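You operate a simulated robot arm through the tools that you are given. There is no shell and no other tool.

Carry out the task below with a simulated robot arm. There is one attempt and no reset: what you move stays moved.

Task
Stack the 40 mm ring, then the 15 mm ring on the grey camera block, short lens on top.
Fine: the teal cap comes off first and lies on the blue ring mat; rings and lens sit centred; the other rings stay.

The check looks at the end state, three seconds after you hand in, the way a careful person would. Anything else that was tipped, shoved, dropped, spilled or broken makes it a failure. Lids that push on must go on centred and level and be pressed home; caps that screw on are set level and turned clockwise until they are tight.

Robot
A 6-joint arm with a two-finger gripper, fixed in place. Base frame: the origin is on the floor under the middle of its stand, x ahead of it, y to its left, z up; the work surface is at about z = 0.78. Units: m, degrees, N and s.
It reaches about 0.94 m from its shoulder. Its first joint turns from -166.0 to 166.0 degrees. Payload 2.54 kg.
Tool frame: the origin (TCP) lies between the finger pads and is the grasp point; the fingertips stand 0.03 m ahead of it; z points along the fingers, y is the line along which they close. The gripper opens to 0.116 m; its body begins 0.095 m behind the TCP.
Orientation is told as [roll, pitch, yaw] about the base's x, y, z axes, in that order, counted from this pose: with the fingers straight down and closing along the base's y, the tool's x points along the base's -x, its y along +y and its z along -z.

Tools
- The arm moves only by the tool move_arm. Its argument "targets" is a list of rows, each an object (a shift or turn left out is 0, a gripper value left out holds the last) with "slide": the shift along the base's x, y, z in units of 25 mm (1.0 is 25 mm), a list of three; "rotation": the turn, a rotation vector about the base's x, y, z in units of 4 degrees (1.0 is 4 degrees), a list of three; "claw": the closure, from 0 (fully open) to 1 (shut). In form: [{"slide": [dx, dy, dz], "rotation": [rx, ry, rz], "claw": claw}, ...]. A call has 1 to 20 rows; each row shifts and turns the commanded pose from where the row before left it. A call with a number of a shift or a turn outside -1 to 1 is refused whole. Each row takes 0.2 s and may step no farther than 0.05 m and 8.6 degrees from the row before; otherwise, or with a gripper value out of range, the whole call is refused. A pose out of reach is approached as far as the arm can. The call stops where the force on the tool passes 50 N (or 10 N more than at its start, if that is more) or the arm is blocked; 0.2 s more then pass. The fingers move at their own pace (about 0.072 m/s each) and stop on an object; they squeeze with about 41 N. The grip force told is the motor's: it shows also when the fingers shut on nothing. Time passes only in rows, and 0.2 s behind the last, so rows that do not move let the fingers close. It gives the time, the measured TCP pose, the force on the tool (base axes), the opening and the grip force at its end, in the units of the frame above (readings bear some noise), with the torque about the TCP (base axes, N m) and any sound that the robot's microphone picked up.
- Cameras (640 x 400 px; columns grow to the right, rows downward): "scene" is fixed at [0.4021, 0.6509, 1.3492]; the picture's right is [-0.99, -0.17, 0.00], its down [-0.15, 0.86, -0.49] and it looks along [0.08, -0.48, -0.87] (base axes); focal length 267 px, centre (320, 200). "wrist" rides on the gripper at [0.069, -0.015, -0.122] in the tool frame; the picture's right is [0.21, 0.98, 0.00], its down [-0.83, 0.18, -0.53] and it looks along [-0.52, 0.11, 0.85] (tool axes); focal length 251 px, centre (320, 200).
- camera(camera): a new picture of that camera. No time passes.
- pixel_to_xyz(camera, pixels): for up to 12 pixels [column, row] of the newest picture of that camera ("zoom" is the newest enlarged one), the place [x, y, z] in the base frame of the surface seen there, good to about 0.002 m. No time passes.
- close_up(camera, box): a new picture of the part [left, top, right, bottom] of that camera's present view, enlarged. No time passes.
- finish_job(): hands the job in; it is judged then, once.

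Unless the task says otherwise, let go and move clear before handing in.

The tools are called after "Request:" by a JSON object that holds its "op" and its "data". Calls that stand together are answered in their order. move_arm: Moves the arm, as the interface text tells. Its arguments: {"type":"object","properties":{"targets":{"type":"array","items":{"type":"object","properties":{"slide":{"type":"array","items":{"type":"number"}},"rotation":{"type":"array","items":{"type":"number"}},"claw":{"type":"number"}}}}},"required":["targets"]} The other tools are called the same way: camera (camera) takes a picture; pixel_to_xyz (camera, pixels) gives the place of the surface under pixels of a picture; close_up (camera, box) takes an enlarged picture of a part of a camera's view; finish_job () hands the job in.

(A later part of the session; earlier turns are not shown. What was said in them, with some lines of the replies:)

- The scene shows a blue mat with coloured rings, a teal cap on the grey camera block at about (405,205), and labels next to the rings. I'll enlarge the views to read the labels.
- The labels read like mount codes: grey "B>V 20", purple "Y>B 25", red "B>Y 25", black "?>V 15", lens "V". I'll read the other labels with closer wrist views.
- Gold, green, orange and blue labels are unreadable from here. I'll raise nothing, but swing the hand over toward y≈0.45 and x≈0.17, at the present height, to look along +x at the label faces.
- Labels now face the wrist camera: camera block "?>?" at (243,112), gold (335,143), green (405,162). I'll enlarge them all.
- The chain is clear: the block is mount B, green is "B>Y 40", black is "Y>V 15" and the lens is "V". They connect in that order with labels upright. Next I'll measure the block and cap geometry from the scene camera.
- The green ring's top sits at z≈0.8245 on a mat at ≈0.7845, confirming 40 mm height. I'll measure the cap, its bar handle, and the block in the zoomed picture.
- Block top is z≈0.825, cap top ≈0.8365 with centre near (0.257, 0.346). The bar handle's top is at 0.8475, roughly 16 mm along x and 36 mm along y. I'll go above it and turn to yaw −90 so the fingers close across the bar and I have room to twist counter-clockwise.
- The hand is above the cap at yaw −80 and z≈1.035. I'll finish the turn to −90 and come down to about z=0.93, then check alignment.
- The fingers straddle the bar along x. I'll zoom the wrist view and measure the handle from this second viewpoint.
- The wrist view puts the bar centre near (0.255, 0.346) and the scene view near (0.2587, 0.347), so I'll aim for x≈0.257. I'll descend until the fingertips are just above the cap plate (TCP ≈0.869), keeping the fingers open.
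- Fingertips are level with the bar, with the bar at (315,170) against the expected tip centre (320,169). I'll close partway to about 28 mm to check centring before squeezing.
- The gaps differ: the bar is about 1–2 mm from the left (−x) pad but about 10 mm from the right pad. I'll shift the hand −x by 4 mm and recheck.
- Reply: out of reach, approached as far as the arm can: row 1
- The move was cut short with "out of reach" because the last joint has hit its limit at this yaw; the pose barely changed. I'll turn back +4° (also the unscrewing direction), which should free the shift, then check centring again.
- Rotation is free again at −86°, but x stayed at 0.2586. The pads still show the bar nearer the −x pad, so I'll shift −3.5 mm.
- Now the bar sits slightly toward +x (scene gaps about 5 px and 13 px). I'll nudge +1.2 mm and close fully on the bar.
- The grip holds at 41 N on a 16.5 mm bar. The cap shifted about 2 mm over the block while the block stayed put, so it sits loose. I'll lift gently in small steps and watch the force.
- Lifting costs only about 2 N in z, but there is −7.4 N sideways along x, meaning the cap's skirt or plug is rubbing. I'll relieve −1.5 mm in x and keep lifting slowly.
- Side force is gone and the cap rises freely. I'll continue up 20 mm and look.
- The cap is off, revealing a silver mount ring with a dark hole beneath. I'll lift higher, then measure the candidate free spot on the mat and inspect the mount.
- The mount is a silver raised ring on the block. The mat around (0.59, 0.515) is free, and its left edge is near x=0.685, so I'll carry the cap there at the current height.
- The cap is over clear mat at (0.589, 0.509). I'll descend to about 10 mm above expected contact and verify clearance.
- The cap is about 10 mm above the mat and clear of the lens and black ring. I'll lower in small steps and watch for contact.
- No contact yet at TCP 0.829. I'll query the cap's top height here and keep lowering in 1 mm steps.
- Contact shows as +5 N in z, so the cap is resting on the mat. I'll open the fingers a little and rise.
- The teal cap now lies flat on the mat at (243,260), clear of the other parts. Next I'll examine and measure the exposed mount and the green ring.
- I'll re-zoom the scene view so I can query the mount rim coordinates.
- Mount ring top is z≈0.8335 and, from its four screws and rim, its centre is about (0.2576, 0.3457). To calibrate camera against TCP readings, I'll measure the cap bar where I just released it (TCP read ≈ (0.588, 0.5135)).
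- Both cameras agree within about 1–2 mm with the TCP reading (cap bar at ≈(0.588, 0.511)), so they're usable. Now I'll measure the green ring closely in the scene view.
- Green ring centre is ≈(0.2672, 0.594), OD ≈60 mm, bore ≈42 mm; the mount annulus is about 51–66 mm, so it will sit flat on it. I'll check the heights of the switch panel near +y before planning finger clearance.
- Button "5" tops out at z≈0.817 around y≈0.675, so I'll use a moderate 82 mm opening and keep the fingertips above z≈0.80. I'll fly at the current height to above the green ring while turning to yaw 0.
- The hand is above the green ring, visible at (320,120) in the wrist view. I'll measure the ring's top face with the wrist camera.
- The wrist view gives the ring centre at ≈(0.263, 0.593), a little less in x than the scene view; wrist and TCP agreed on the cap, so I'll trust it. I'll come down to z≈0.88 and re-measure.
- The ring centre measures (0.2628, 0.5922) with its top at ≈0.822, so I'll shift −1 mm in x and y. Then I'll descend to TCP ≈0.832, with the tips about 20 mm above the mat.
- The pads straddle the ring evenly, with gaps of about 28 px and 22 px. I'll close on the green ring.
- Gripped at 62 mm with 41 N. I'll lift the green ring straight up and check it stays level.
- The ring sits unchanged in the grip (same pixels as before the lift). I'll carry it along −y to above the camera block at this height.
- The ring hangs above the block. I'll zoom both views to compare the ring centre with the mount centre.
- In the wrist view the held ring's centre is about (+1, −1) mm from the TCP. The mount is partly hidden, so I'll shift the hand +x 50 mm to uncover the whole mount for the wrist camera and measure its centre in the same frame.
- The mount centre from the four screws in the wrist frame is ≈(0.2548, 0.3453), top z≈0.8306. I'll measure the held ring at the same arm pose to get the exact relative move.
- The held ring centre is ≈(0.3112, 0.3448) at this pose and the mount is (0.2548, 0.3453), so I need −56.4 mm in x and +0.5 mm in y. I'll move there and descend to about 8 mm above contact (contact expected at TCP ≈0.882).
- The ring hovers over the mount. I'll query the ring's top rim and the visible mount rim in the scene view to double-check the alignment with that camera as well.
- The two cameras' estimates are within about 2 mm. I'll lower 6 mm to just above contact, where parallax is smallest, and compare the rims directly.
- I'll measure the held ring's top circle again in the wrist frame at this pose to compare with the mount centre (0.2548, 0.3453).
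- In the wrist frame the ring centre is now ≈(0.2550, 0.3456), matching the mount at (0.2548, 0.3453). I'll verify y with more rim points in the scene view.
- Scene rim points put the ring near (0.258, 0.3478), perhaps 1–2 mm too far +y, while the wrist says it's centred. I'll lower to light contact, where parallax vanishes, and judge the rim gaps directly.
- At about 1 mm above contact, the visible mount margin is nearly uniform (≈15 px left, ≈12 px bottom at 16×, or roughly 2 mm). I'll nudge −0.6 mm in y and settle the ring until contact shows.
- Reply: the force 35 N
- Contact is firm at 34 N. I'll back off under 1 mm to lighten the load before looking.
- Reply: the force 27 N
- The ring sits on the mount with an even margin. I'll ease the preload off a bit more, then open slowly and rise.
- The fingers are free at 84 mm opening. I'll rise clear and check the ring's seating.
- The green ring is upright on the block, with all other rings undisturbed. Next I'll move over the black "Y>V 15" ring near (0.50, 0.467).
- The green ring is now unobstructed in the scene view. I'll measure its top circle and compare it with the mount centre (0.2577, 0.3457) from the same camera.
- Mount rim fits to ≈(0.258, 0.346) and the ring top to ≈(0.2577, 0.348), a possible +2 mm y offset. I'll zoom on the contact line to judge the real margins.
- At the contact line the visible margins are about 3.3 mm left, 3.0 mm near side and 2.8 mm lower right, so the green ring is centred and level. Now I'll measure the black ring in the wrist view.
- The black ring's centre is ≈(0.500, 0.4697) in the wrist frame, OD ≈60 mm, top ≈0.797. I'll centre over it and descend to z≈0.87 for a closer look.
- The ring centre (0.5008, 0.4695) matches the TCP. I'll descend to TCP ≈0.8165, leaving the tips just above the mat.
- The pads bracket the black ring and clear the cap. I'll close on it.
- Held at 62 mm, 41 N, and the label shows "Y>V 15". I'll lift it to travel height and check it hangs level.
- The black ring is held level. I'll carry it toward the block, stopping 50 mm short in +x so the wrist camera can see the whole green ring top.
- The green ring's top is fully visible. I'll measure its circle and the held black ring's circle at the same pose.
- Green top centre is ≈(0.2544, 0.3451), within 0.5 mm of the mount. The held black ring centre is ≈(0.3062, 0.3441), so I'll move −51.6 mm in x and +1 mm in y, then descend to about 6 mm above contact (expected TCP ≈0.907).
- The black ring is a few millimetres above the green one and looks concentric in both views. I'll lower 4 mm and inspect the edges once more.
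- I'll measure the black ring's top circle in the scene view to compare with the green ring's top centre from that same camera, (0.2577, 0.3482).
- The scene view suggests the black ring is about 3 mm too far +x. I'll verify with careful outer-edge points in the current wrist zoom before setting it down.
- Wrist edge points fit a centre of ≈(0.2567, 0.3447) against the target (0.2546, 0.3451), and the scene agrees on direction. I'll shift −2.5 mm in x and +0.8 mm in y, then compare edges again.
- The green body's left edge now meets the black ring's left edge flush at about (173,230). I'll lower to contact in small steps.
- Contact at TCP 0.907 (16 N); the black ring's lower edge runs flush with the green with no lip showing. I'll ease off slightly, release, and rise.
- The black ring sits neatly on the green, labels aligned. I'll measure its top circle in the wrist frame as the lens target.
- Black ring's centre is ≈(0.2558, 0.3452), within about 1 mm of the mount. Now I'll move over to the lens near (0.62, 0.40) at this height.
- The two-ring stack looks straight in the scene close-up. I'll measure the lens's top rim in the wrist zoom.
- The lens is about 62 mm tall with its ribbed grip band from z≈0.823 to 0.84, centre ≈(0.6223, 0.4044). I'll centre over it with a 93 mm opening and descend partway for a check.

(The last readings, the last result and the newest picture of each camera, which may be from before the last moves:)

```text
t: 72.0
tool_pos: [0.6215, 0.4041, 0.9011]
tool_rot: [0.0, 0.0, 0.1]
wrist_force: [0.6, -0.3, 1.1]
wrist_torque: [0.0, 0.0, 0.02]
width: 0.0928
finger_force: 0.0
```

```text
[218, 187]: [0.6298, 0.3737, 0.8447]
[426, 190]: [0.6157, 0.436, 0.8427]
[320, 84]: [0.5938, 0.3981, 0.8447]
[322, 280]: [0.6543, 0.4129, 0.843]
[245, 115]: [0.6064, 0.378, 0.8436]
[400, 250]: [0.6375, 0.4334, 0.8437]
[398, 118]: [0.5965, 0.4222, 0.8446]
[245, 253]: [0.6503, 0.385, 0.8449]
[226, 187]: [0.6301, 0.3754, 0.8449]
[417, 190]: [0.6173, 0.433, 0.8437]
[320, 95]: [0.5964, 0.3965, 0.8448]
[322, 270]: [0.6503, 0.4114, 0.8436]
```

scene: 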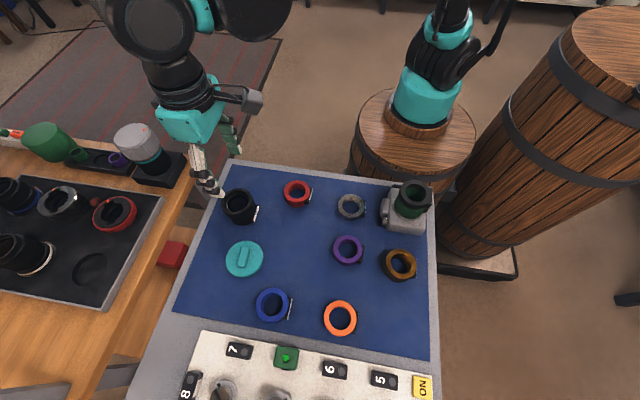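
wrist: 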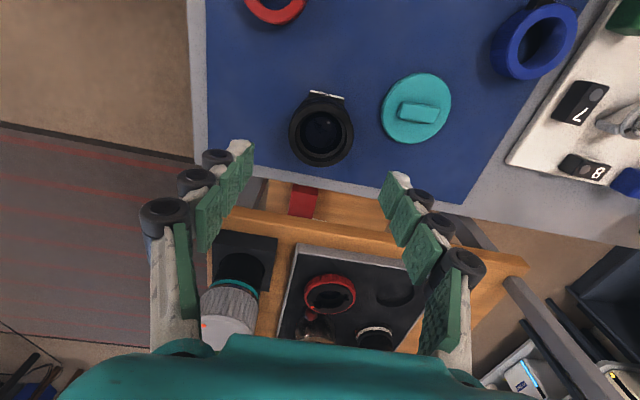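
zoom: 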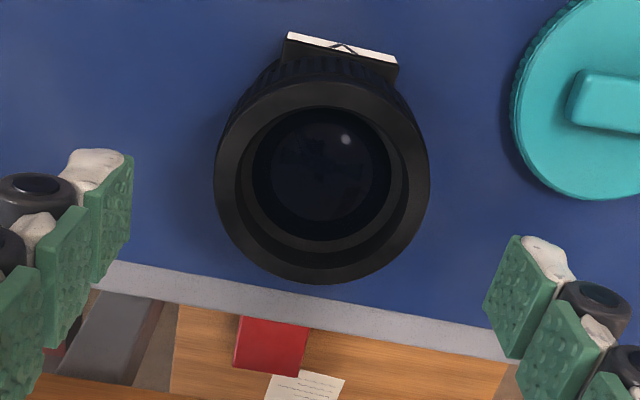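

The lens centre refines to ≈(0.6235, 0.4046), so I'll shift +1.8 mm in x and descend to TCP ≈0.843.

Request:
{"op": "move_arm", "data": {"targets": [{"slide": [0.072, 0.02, -0.7]}, {"slide": [0, 0, -0.7]}, {"slide": [0, 0, -0.5]}, {"slide": [0, 0, -0.42]}, {}]}}

Request:
{"op": "close_up", "data": {"camera": "wrist", "box": [200, 80, 440, 260]}}

Request:
{"op": "close_up", "data": {"camera": "scene", "box": [190, 160, 290, 240]}}

```text
t: 73.2
tool_pos: [0.6249, 0.4023, 0.843]
tool_rot: [0.0, 0.0, 0.0]
wrist_force: [-0.3, -0.3, 0.0]
wrist_torque: [0.0, 0.01, -0.02]
width: 0.0929
finger_force: 0.1
```

```text
2.22 times, centred on (320, 170) of wrist
```

zoom: 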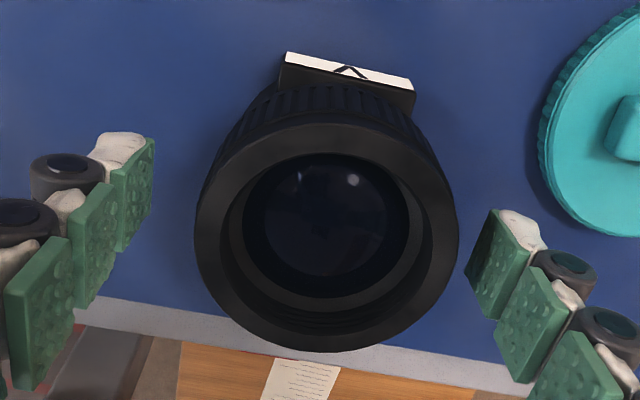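

```text
5.00 times, centred on (240, 200) of scene
```

zoom: 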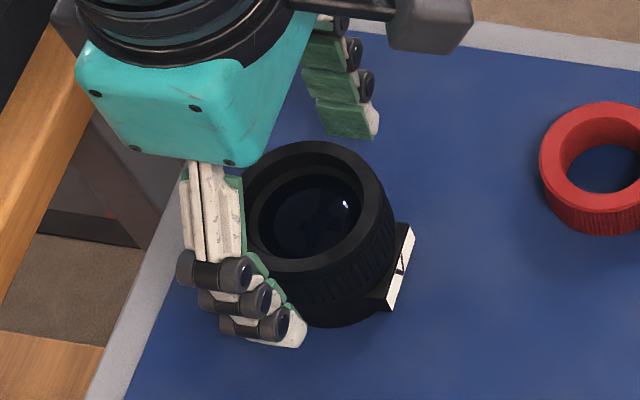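

Projected pad and rim positions suggest the lens is about 1.5–2 mm toward +y of the hand centre. I'll nudge +1.5 mm in y and +0.5 mm in x, then close gently.

Request:
{"op": "move_arm", "data": {"targets": [{"slide": [0.02, 0.06, 0]}, {"claw": 0.26}, {"claw": 0.32}, {"claw": 0.36}, {}]}}

Request:
{"op": "close_up", "data": {"camera": "wrist", "box": [200, 80, 440, 260]}}

```text
t: 74.4
tool_pos: [0.6252, 0.4046, 0.8424]
tool_rot: [0.0, 0.1, 0.1]
wrist_force: [0.7, 0.4, 0.4]
wrist_torque: [0.04, 0.02, -0.03]
width: 0.0741
finger_force: 0.2
```

```text
2.22 times, centred on (320, 170) of wrist
```

zoom: 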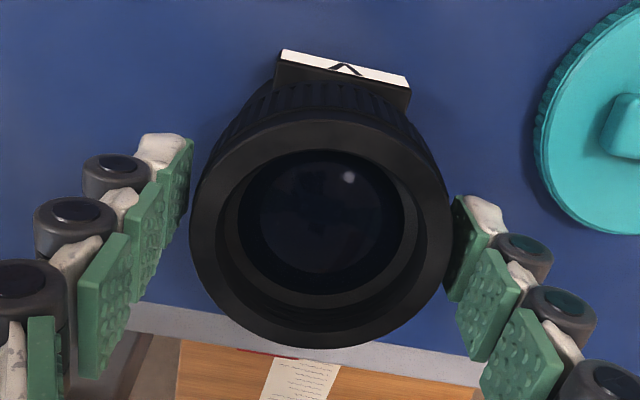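

The pads are nearly touching evenly at 74 mm. I'll finish closing.

Request:
{"op": "move_arm", "data": {"targets": [{"claw": 0.4}, {"claw": 0.44}, {"claw": 0.5}, {"claw": 1.0}, {"claw": 1.0}, {"claw": 1.0}]}}

Request:
{"op": "close_up", "data": {"camera": "wrist", "box": [200, 80, 440, 260]}}

Request:
{"op": "close_up", "data": {"camera": "scene", "box": [190, 160, 290, 240]}}

```text
t: 75.8
tool_pos: [0.6256, 0.4046, 0.8446]
tool_rot: [0.1, 0.0, 0.0]
wrist_force: [1.8, 5.0, 9.4]
wrist_torque: [0.02, -0.01, -0.02]
width: 0.0634
finger_force: 41.4
```

```text
2.22 times, centred on (320, 170) of wrist
```

zoom: 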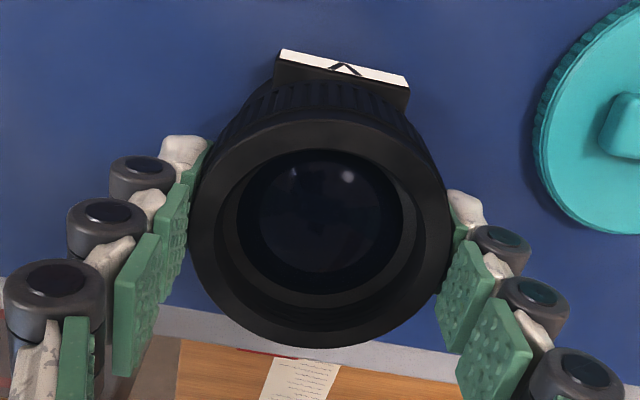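

```text
5.00 times, centred on (240, 200) of scene
```

zoom: 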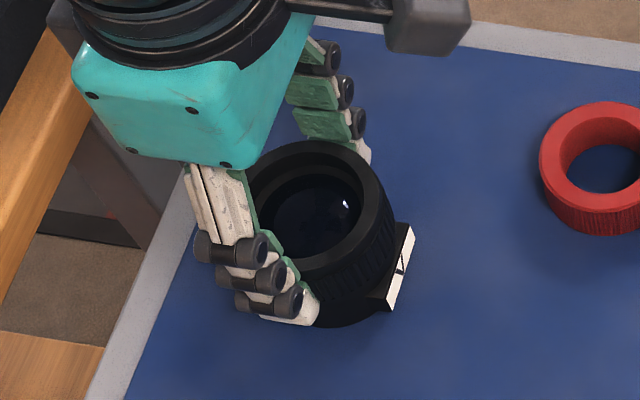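

Gripped at 63 mm with 41 N. I'll lift slightly first to see that the lens comes up straight.

Request:
{"op": "move_arm", "data": {"targets": [{"slide": [0, 0, 0.2]}, {"slide": [0, 0, 0.4]}, {"slide": [0, 0, 0.6]}, {}]}}

Request:
{"op": "close_up", "data": {"camera": "wrist", "box": [200, 80, 440, 260]}}

Request:
{"op": "close_up", "data": {"camera": "scene", "box": [190, 150, 290, 230]}}

```text
t: 76.8
tool_pos: [0.6255, 0.4045, 0.8734]
tool_rot: [-0.1, 0.0, 0.0]
wrist_force: [-0.1, -0.2, -2.1]
wrist_torque: [0.02, 0.0, -0.01]
width: 0.0637
finger_force: 40.8
```

```text
2.22 times, centred on (320, 170) of wrist
```

zoom: 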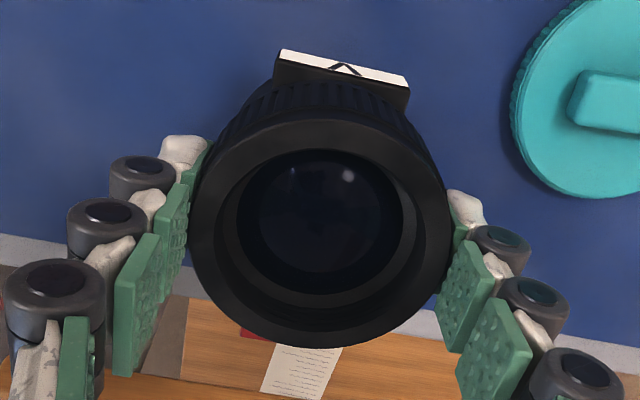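

```text
5.00 times, centred on (240, 190) of scene
```

zoom: 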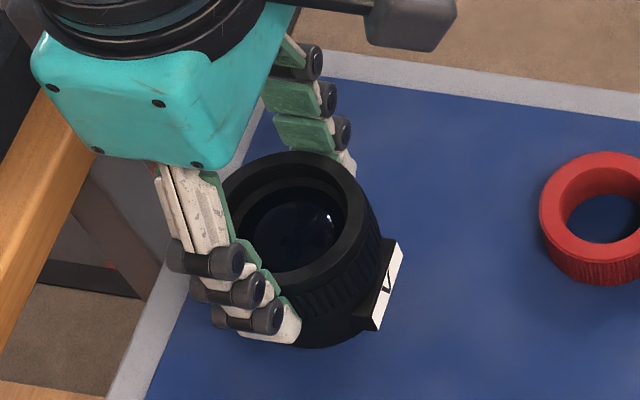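

The lens is level in the grip. I'll raise it to TCP ≈1.0 and carry it to 50 mm short of the block.

Request:
{"op": "move_arm", "data": {"targets": [{"slide": [0, 0, 0.9]}, {"slide": [0, 0, 0.9]}, {"slide": [0, 0, 0.9]}, {"slide": [0, 0, 0.9]}, {"slide": [0, 0, 0.9]}, {"slide": [0, 0, 0.56]}, {}]}}

Request:
{"op": "move_arm", "data": {"targets": [{"slide": [-0.913, -0.17, 0]}, {"slide": [-0.913, -0.17, 0]}, {"slide": [-0.913, -0.17, 0]}, {"slide": [-0.913, -0.17, 0]}, {"slide": [-0.913, -0.17, 0]}, {"slide": [-0.913, -0.17, 0]}, {"slide": [-0.913, -0.17, 0]}, {"slide": [-0.913, -0.17, 0]}, {"slide": [-0.913, -0.17, 0]}, {"slide": [-0.913, -0.17, 0]}, {"slide": [-0.913, -0.17, 0]}, {"slide": [-0.913, -0.17, 0]}, {"slide": [-0.913, -0.17, 0]}, {"slide": [-0.913, -0.17, 0]}, {}]}}

Request:
{"op": "camera", "data": {"camera": "wrist"}}

Request:
{"op": "camera", "data": {"camera": "scene"}}

Request:
{"op": "close_up", "data": {"camera": "wrist", "box": [240, 0, 400, 120]}}

```text
t: 78.4
tool_pos: [0.6238, 0.403, 0.9999]
tool_rot: [0.0, -0.1, 0.1]
wrist_force: [-0.3, -0.2, -2.1]
wrist_torque: [-0.02, 0.01, 0.03]
width: 0.0633
finger_force: 41.2
```

```text
t: 81.6
tool_pos: [0.3054, 0.3452, 1.0033]
tool_rot: [0.0, 0.0, 0.0]
wrist_force: [0.9, 0.5, -2.4]
wrist_torque: [0.01, -0.03, 0.01]
width: 0.0634
finger_force: 41.3
```

```text
taken
```

wrist: 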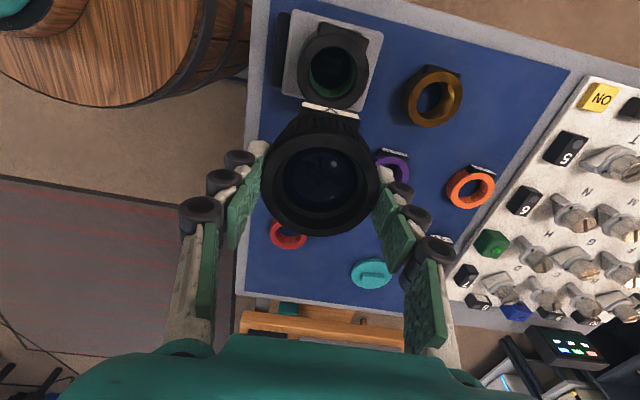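

```text
taken
```

scene: 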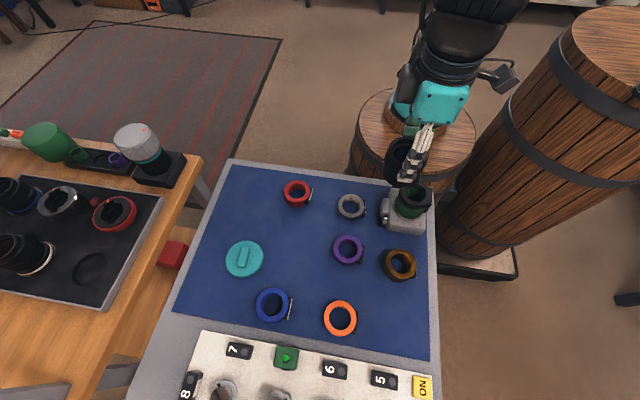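

```text
3.33 times, centred on (320, 60) of wrist
```

zoom: 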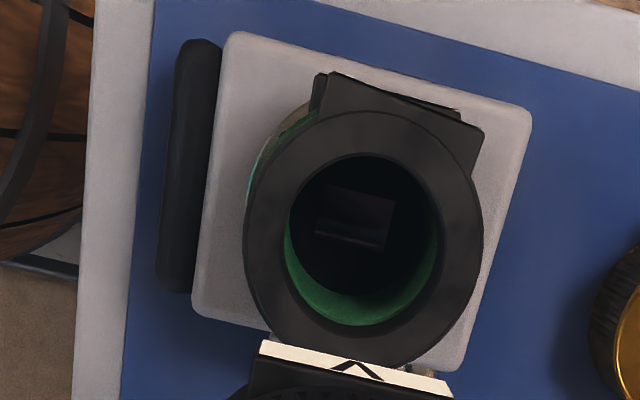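

I'll measure the black ring's outer edge in this zoom, then the held lens's rim at the same pose.

Request:
{"op": "pixel_to_xyz", "data": {"camera": "zoom", "pixels": [[247, 232], [478, 235], [365, 114], [363, 362], [275, 155], [450, 318], [440, 145], [272, 315], [253, 195], [472, 275], [315, 125], [410, 350]]}}

Request:
{"op": "close_up", "data": {"camera": "wrist", "box": [246, 110, 394, 240]}}

```text
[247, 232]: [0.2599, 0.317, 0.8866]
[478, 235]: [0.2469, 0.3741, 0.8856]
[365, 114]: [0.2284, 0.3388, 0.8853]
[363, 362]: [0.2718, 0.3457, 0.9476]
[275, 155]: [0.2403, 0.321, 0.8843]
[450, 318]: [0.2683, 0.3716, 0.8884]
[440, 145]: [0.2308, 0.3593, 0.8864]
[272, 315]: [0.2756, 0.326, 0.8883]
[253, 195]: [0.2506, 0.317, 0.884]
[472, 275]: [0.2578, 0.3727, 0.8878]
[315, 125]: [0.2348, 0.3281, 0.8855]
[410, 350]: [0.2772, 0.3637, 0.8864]
```

```text
3.08 times, centred on (320, 175) of wrist
```

zoom: 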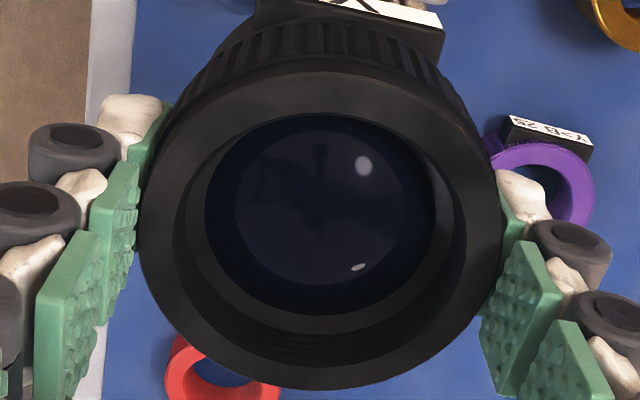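

Request:
{"op": "pixel_to_xyz", "data": {"camera": "zoom", "pixels": [[144, 222], [495, 227], [320, 76], [320, 384], [188, 128], [455, 325], [452, 128], [188, 328], [155, 175], [486, 280], [250, 92], [390, 370]]}}

```text
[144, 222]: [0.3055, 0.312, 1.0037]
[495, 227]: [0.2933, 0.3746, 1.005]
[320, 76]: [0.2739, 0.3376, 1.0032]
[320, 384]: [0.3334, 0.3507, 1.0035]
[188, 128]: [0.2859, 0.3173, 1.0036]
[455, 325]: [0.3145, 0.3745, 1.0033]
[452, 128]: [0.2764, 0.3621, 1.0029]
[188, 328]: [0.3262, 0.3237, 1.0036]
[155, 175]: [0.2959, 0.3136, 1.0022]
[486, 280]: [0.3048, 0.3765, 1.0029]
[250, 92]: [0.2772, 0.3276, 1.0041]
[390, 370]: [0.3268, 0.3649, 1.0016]
```

The lens centre is ≈(0.3031, 0.3446) and the black ring is at (0.2555, 0.3455), so I'll move −47.9 mm in x and +0.9 mm in y. Then I'll descend to about 5 mm above contact (expected TCP ≈0.9475).

Request:
{"op": "move_arm", "data": {"targets": [{"slide": [-0.8, 0.036, 0]}, {"slide": [-0.8, 0, 0]}, {"slide": [-0.316, 0, 0]}, {"slide": [0, 0, -0.6]}, {"slide": [0, 0, -0.6]}, {"slide": [0, 0, -0.5]}, {"slide": [0, 0, -0.3]}, {}]}}

Request:
{"op": "close_up", "data": {"camera": "scene", "box": [380, 150, 444, 210]}}

Request:
{"op": "close_up", "data": {"camera": "wrist", "box": [240, 70, 400, 230]}}

```text
t: 83.4
tool_pos: [0.257, 0.3446, 0.9511]
tool_rot: [-0.1, 0.0, 0.0]
wrist_force: [-0.4, -0.4, -2.8]
wrist_torque: [0.01, 0.0, 0.01]
width: 0.0629
finger_force: 41.0
```

```text
6.67 times, centred on (412, 180) of scene
```

zoom: 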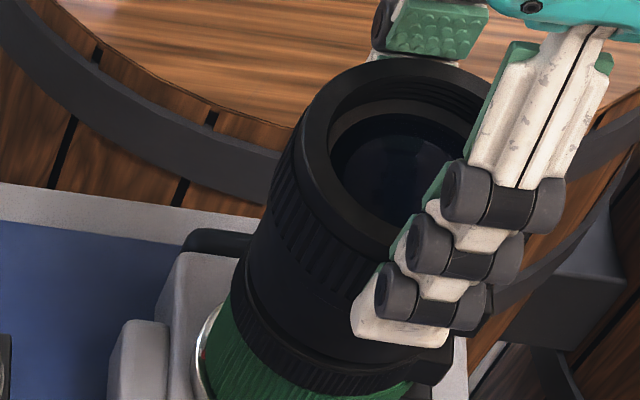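

```text
2.50 times, centred on (320, 150) of wrist
```

zoom: 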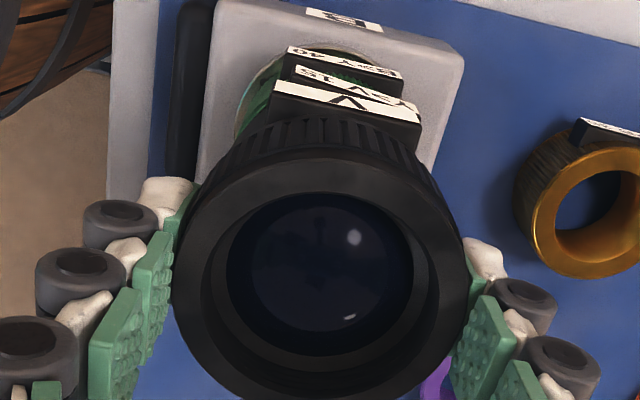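

I'll zoom on the junction between the lens base and black ring from the scene camera.

Request:
{"op": "close_up", "data": {"camera": "scene", "box": [390, 184, 438, 214]}}

Request:
{"op": "close_up", "data": {"camera": "wrist", "box": [280, 80, 380, 140]}}

```text
13.33 times, centred on (414, 199) of scene
```

zoom: 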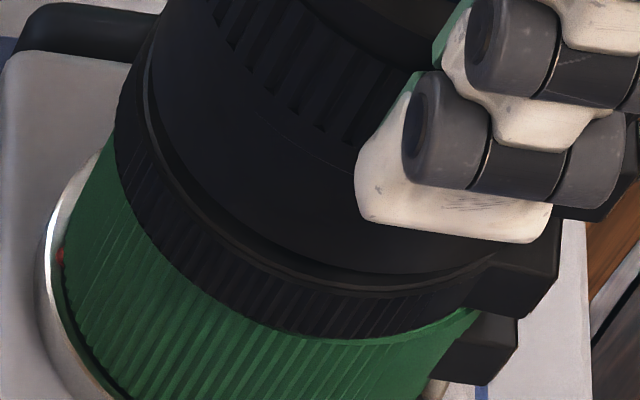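

```text
6.40 times, centred on (330, 110) of wrist
```

zoom: 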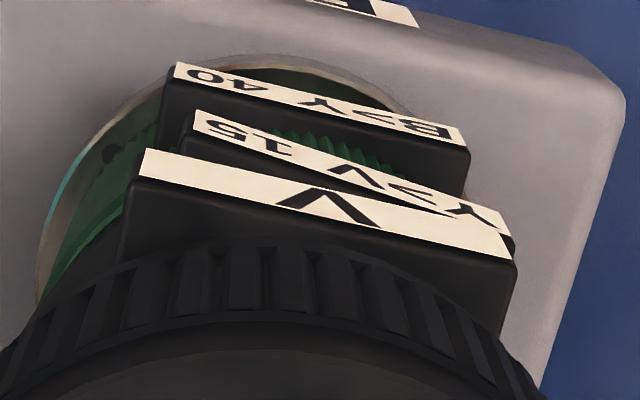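

The lens base looks nearly flush with the black ring's rim. I'll lower 3 mm more and re-inspect the junction.

Request:
{"op": "move_arm", "data": {"targets": [{"slide": [0, 0, -0.06]}, {"slide": [0, 0, -0.06]}, {}]}}

Request:
{"op": "close_up", "data": {"camera": "scene", "box": [390, 184, 438, 214]}}

```text
t: 84.2
tool_pos: [0.2557, 0.3452, 0.9479]
tool_rot: [0.0, 0.0, 0.0]
wrist_force: [0.5, -0.5, -2.2]
wrist_torque: [-0.03, 0.0, 0.06]
width: 0.0632
finger_force: 41.1
```

```text
13.33 times, centred on (414, 199) of scene
```

zoom: 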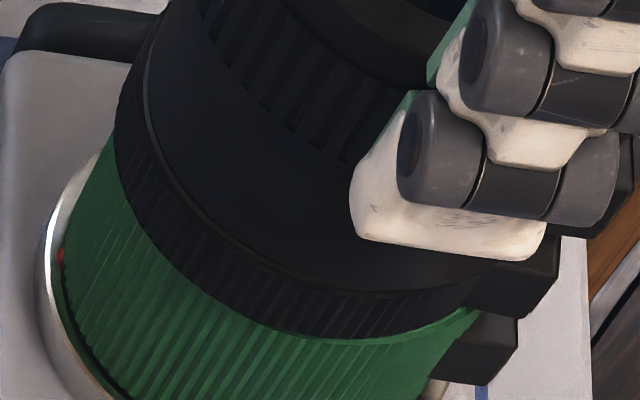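

The lens base now nearly coincides with the black ring's edge on the left and near sides. I'll lower the last bit to contact.

Request:
{"op": "move_arm", "data": {"targets": [{"slide": [0, 0, -0.03]}, {"slide": [0, 0, -0.03]}, {}]}}

Request:
{"op": "close_up", "data": {"camera": "scene", "box": [390, 184, 438, 214]}}

```text
t: 85.0
tool_pos: [0.2556, 0.3465, 0.9482]
tool_rot: [0.0, 0.1, 0.0]
wrist_force: [-0.1, -0.2, -2.0]
wrist_torque: [-0.02, -0.01, -0.02]
width: 0.0632
finger_force: 41.1
```

```text
13.33 times, centred on (414, 199) of scene
```

zoom: 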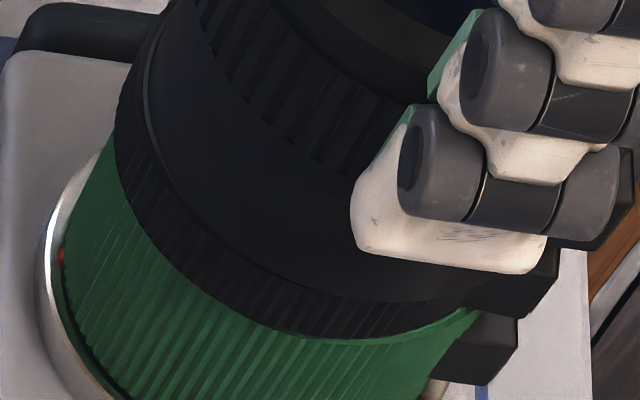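

Request:
{"op": "close_up", "data": {"camera": "scene", "box": [394, 192, 426, 212]}}

Request:
{"op": "move_arm", "data": {"targets": [{"slide": [0, 0, -0.03]}, {}]}}

Request:
{"op": "close_up", "data": {"camera": "scene", "box": [394, 192, 426, 212]}}

```text
16.00 times, centred on (410, 202) of scene
```

zoom: 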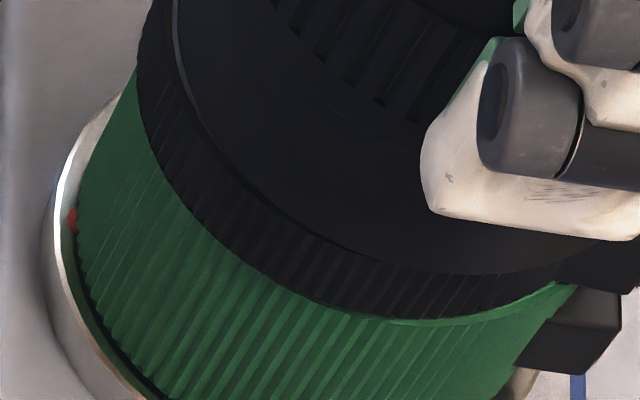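

```text
t: 85.6
tool_pos: [0.2557, 0.3472, 0.9469]
tool_rot: [0.0, 0.0, 0.1]
wrist_force: [-1.9, -2.2, 18.1]
wrist_torque: [-0.22, 0.12, 0.02]
width: 0.0635
finger_force: 41.1
```

```text
16.00 times, centred on (410, 202) of scene
```

zoom: 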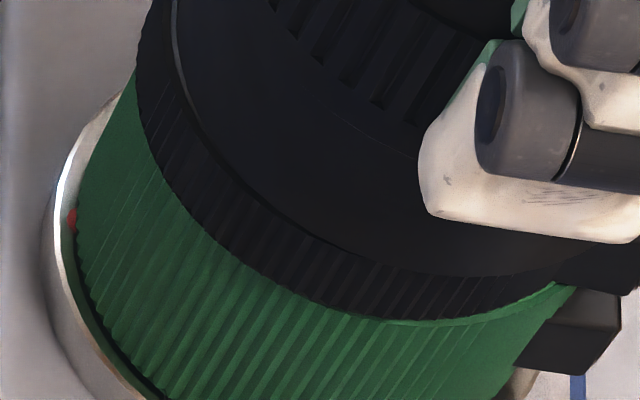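

Contact is confirmed (18 N at TCP 0.947). The lens edge overhangs the near (+y) side by about 1 mm and sits about 1 mm inside on the left, so I'll lift 1.5 mm, trim −0.9 mm in y and +0.6 mm in x, and set it down again.

Request:
{"op": "move_arm", "data": {"targets": [{"slide": [0, 0, 0.06]}, {"slide": [0.025, -0.036, 0]}, {"slide": [0, 0, -0.04]}, {}]}}

Request:
{"op": "close_up", "data": {"camera": "scene", "box": [394, 192, 426, 212]}}

```text
t: 86.6
tool_pos: [0.2565, 0.3448, 0.947]
tool_rot: [0.0, 0.0, 0.0]
wrist_force: [-1.1, 6.8, 32.1]
wrist_torque: [0.27, 0.14, -0.06]
width: 0.0638
finger_force: 41.0
```

```text
16.00 times, centred on (410, 202) of scene
```

zoom: 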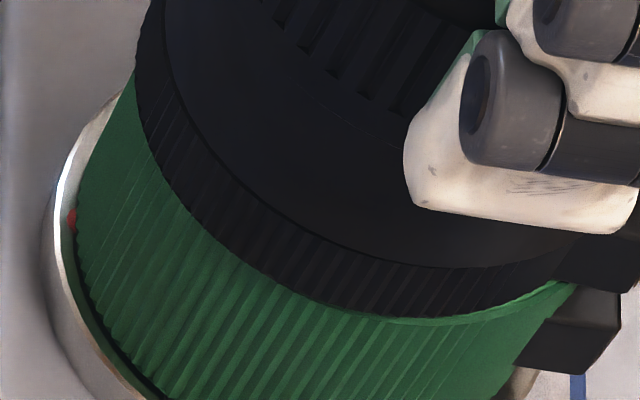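

The lens edge now coincides with the black ring's rim on both visible sides, but the preload is 32 N. I'll ease it off before releasing.

Request:
{"op": "move_arm", "data": {"targets": [{"slide": [0, 0, 0.03]}, {}]}}

Request:
{"op": "close_up", "data": {"camera": "scene", "box": [380, 160, 444, 220]}}

Request:
{"op": "close_up", "data": {"camera": "wrist", "box": [240, 70, 400, 230]}}

```text
t: 87.2
tool_pos: [0.2582, 0.3454, 0.9468]
tool_rot: [0.0, -0.1, 0.0]
wrist_force: [1.4, 2.6, 18.1]
wrist_torque: [0.12, -0.11, 0.01]
width: 0.0636
finger_force: 41.0
```

```text
6.67 times, centred on (412, 190) of scene
```

zoom: 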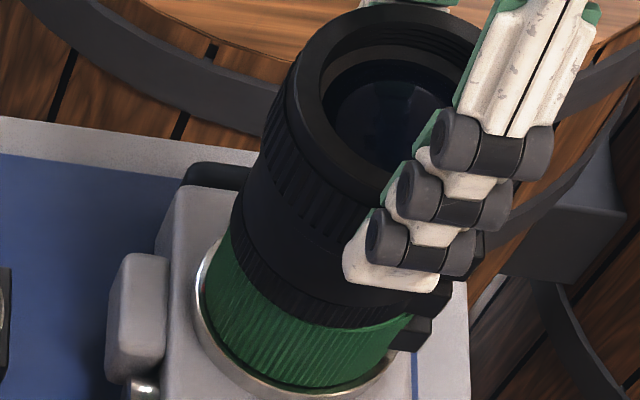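

```text
2.50 times, centred on (320, 150) of wrist
```

zoom: 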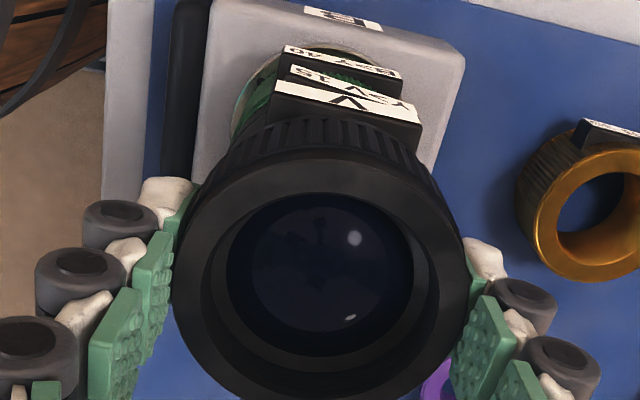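

The stack stands straight. I'll ease off another 0.7 mm, then open the fingers slowly.

Request:
{"op": "move_arm", "data": {"targets": [{"slide": [0, 0, 0.025]}, {}]}}

Request:
{"op": "move_arm", "data": {"targets": [{"claw": 0.43}, {"claw": 0.4}, {"claw": 0.35}, {"claw": 0.28}, {"claw": 0.2}, {}]}}

Request:
{"op": "close_up", "data": {"camera": "scene", "box": [380, 160, 444, 220]}}

Request:
{"op": "close_up", "data": {"camera": "wrist", "box": [220, 70, 420, 230]}}

```text
t: 87.8
tool_pos: [0.2567, 0.3457, 0.947]
tool_rot: [-0.1, 0.0, 0.0]
wrist_force: [0.3, -1.0, 2.5]
wrist_torque: [-0.09, -0.03, 0.02]
width: 0.0636
finger_force: 40.4
```

```text
t: 89.2
tool_pos: [0.2571, 0.3457, 0.9485]
tool_rot: [0.0, 0.0, -0.1]
wrist_force: [0.6, 0.3, -0.8]
wrist_torque: [0.0, 0.01, 0.06]
width: 0.0927
finger_force: 0.0
```

```text
6.67 times, centred on (412, 190) of scene
```

zoom: 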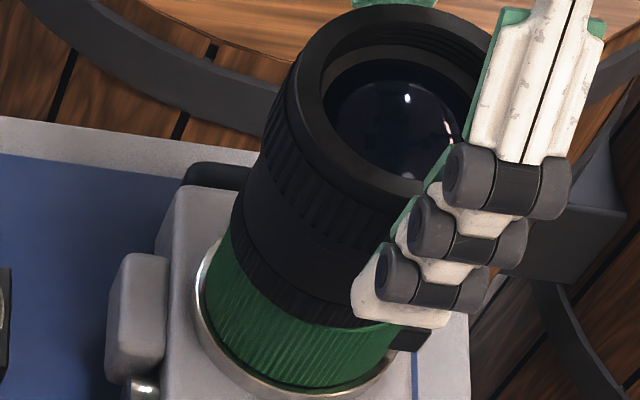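

```text
2.50 times, centred on (320, 150) of wrist
```

zoom: 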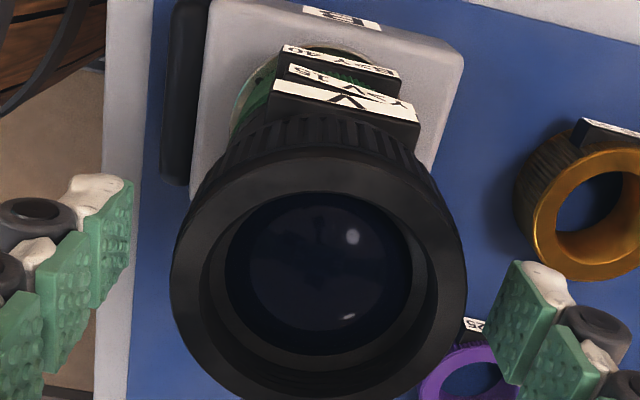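

The lens stands free and upright with the fingers open at 93 mm. I'll rise straight up, then move clear to the side and inspect everything.

Request:
{"op": "move_arm", "data": {"targets": [{"slide": [0, 0, 0.3]}, {"slide": [0, 0, 0.6]}, {"slide": [0, 0, 0.9]}, {"slide": [0, 0, 0.9]}, {"slide": [0, 0, 0.7]}, {"slide": [0.9, 0, 0.2]}, {"slide": [0.9, 0, 0]}, {"slide": [0.9, 0, 0]}, {"slide": [0.9, 0, 0]}, {"slide": [0.9, 0, 0]}, {}]}}

Request:
{"op": "camera", "data": {"camera": "scene"}}

Request:
{"op": "close_up", "data": {"camera": "scene", "box": [380, 160, 444, 220]}}

Request:
{"op": "camera", "data": {"camera": "wrist"}}

```text
t: 91.6
tool_pos: [0.3705, 0.3442, 1.0365]
tool_rot: [0.1, -0.1, 0.1]
wrist_force: [-0.6, 0.4, -0.2]
wrist_torque: [0.0, -0.03, -0.03]
width: 0.0928
finger_force: 0.1
```

```text
taken
```

scene: 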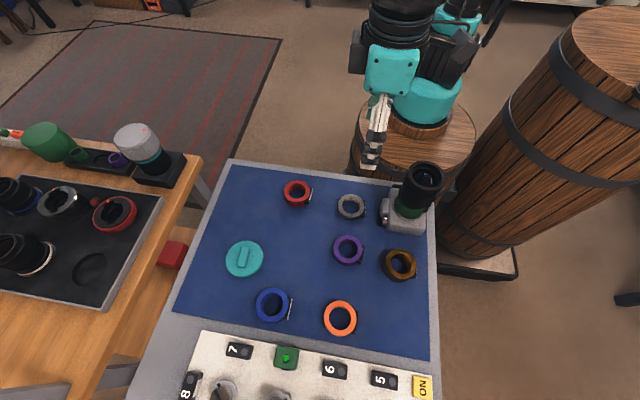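

```text
6.67 times, centred on (412, 190) of scene
```

zoom: 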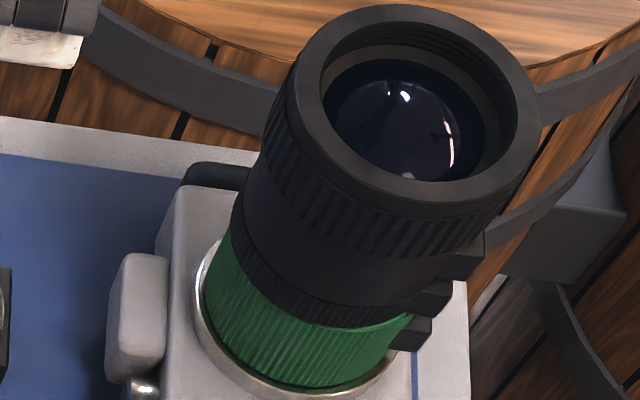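

```text
taken
```

wrist: 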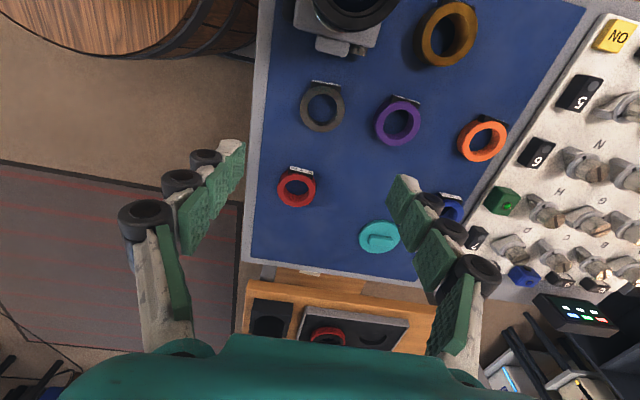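

All rings, the cap and the stack look right in the scene view: the teal cap is flat at (243,260) and the untouched rings are in place. For a final centring check I'll shift back −30 mm at this height to view the lens rim and block from the wrist camera.

Request:
{"op": "move_arm", "data": {"targets": [{"slide": [-0.7, 0, 0.2]}, {"slide": [-0.7, 0, 0.2]}, {}]}}

Request:
{"op": "camera", "data": {"camera": "wrist"}}

Request:
{"op": "close_up", "data": {"camera": "wrist", "box": [240, 0, 420, 120]}}

```text
t: 92.4
tool_pos: [0.3358, 0.3453, 1.0472]
tool_rot: [-0.1, 0.0, 0.1]
wrist_force: [-0.4, -0.4, 0.3]
wrist_torque: [0.01, 0.01, -0.03]
width: 0.093
finger_force: 0.0
```

```text
taken
```

wrist: 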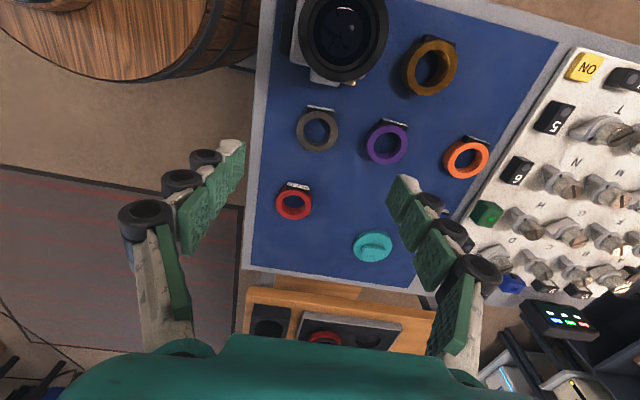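

```text
3.33 times, centred on (330, 60) of wrist
```

zoom: 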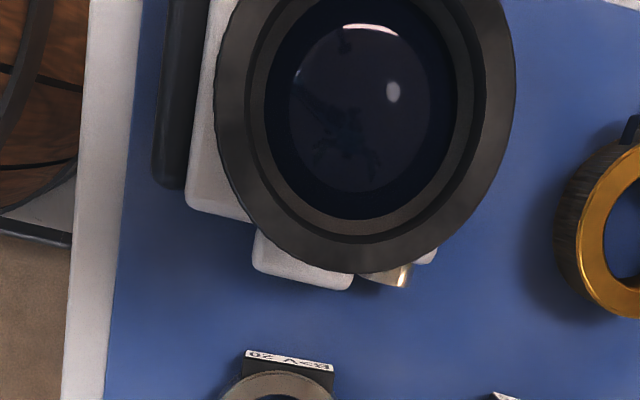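

Request:
{"op": "pixel_to_xyz", "data": {"camera": "zoom", "pixels": [[222, 90], [228, 150], [255, 205], [300, 248], [360, 266], [420, 245], [465, 205], [498, 150], [511, 95], [240, 15], [500, 20], [232, 40]]}}

Request:
{"op": "pixel_to_xyz", "data": {"camera": "scene", "pixels": [[243, 262], [297, 192], [348, 249], [400, 264], [272, 304], [340, 318], [352, 205]]}}

```text
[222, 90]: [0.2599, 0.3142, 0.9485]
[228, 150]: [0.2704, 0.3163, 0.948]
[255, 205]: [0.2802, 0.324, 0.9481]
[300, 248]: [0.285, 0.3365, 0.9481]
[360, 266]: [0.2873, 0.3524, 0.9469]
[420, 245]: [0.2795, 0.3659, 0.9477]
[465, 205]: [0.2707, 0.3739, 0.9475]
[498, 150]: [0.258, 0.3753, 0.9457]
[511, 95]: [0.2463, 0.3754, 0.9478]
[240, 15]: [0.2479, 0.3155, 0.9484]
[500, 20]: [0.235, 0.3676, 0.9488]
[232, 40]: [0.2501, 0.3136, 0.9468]
```

```text
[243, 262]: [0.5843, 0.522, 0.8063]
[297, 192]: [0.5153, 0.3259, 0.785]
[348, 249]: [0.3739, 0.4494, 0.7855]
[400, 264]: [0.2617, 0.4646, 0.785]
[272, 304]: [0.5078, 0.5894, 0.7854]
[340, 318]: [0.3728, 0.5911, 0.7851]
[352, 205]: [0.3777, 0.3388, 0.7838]
```

The lens rim fits a centre of ≈(0.256, 0.3453), within about 1 mm of the mount centre, with an even rim height (≈0.948, so level). I'll move the hand further clear before handing in.

Request:
{"op": "move_arm", "data": {"targets": [{"slide": [0.9, 0, 0.4]}, {"slide": [0.9, 0, 0.4]}, {"slide": [0.9, 0, 0.4]}, {"slide": [0.9, 0, 0]}, {}]}}

Request:
{"op": "camera", "data": {"camera": "scene"}}

```text
t: 93.6
tool_pos: [0.4243, 0.3454, 1.0775]
tool_rot: [0.0, 0.0, 0.0]
wrist_force: [1.0, 0.2, 0.2]
wrist_torque: [0.01, 0.01, 0.01]
width: 0.0928
finger_force: 0.1
```

```text
taken
```

scene: 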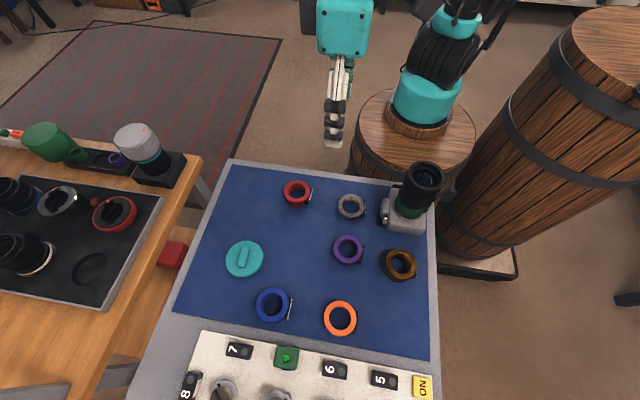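

The final picture shows the stack upright on the block at (415,195) with the lens on top. The teal cap is flat on the mat at (243,260), the other six rings are undisturbed and the hand is clear, so I'm handing in.

Request:
{"op": "finish_job", "data": {}}

```text
The job is handed in.
```

The stack is built and handed in. On the grey camera block sit the green 40 mm ring (B>Y), then the black 15 mm ring (Y>V), then the short lens (V), so the mount letters match all the way up.

- **Centring:** By the wrist camera, both rings and the lens sit within about 1 mm of the block's mount centre. The lens rim reads level.
- **Cap:** The teal cap lifted straight off without unscrewing. It lies flat on the blue mat, clear of everything else.
- **Other rings:** The other six rings were not touched and look unmoved in the final picture.

I pressed down on the lens with about 32 N while setting it, and eased that off before letting go. The green ring stayed where it was during that press. The black ring's label is turned a few degrees from the green ring's.
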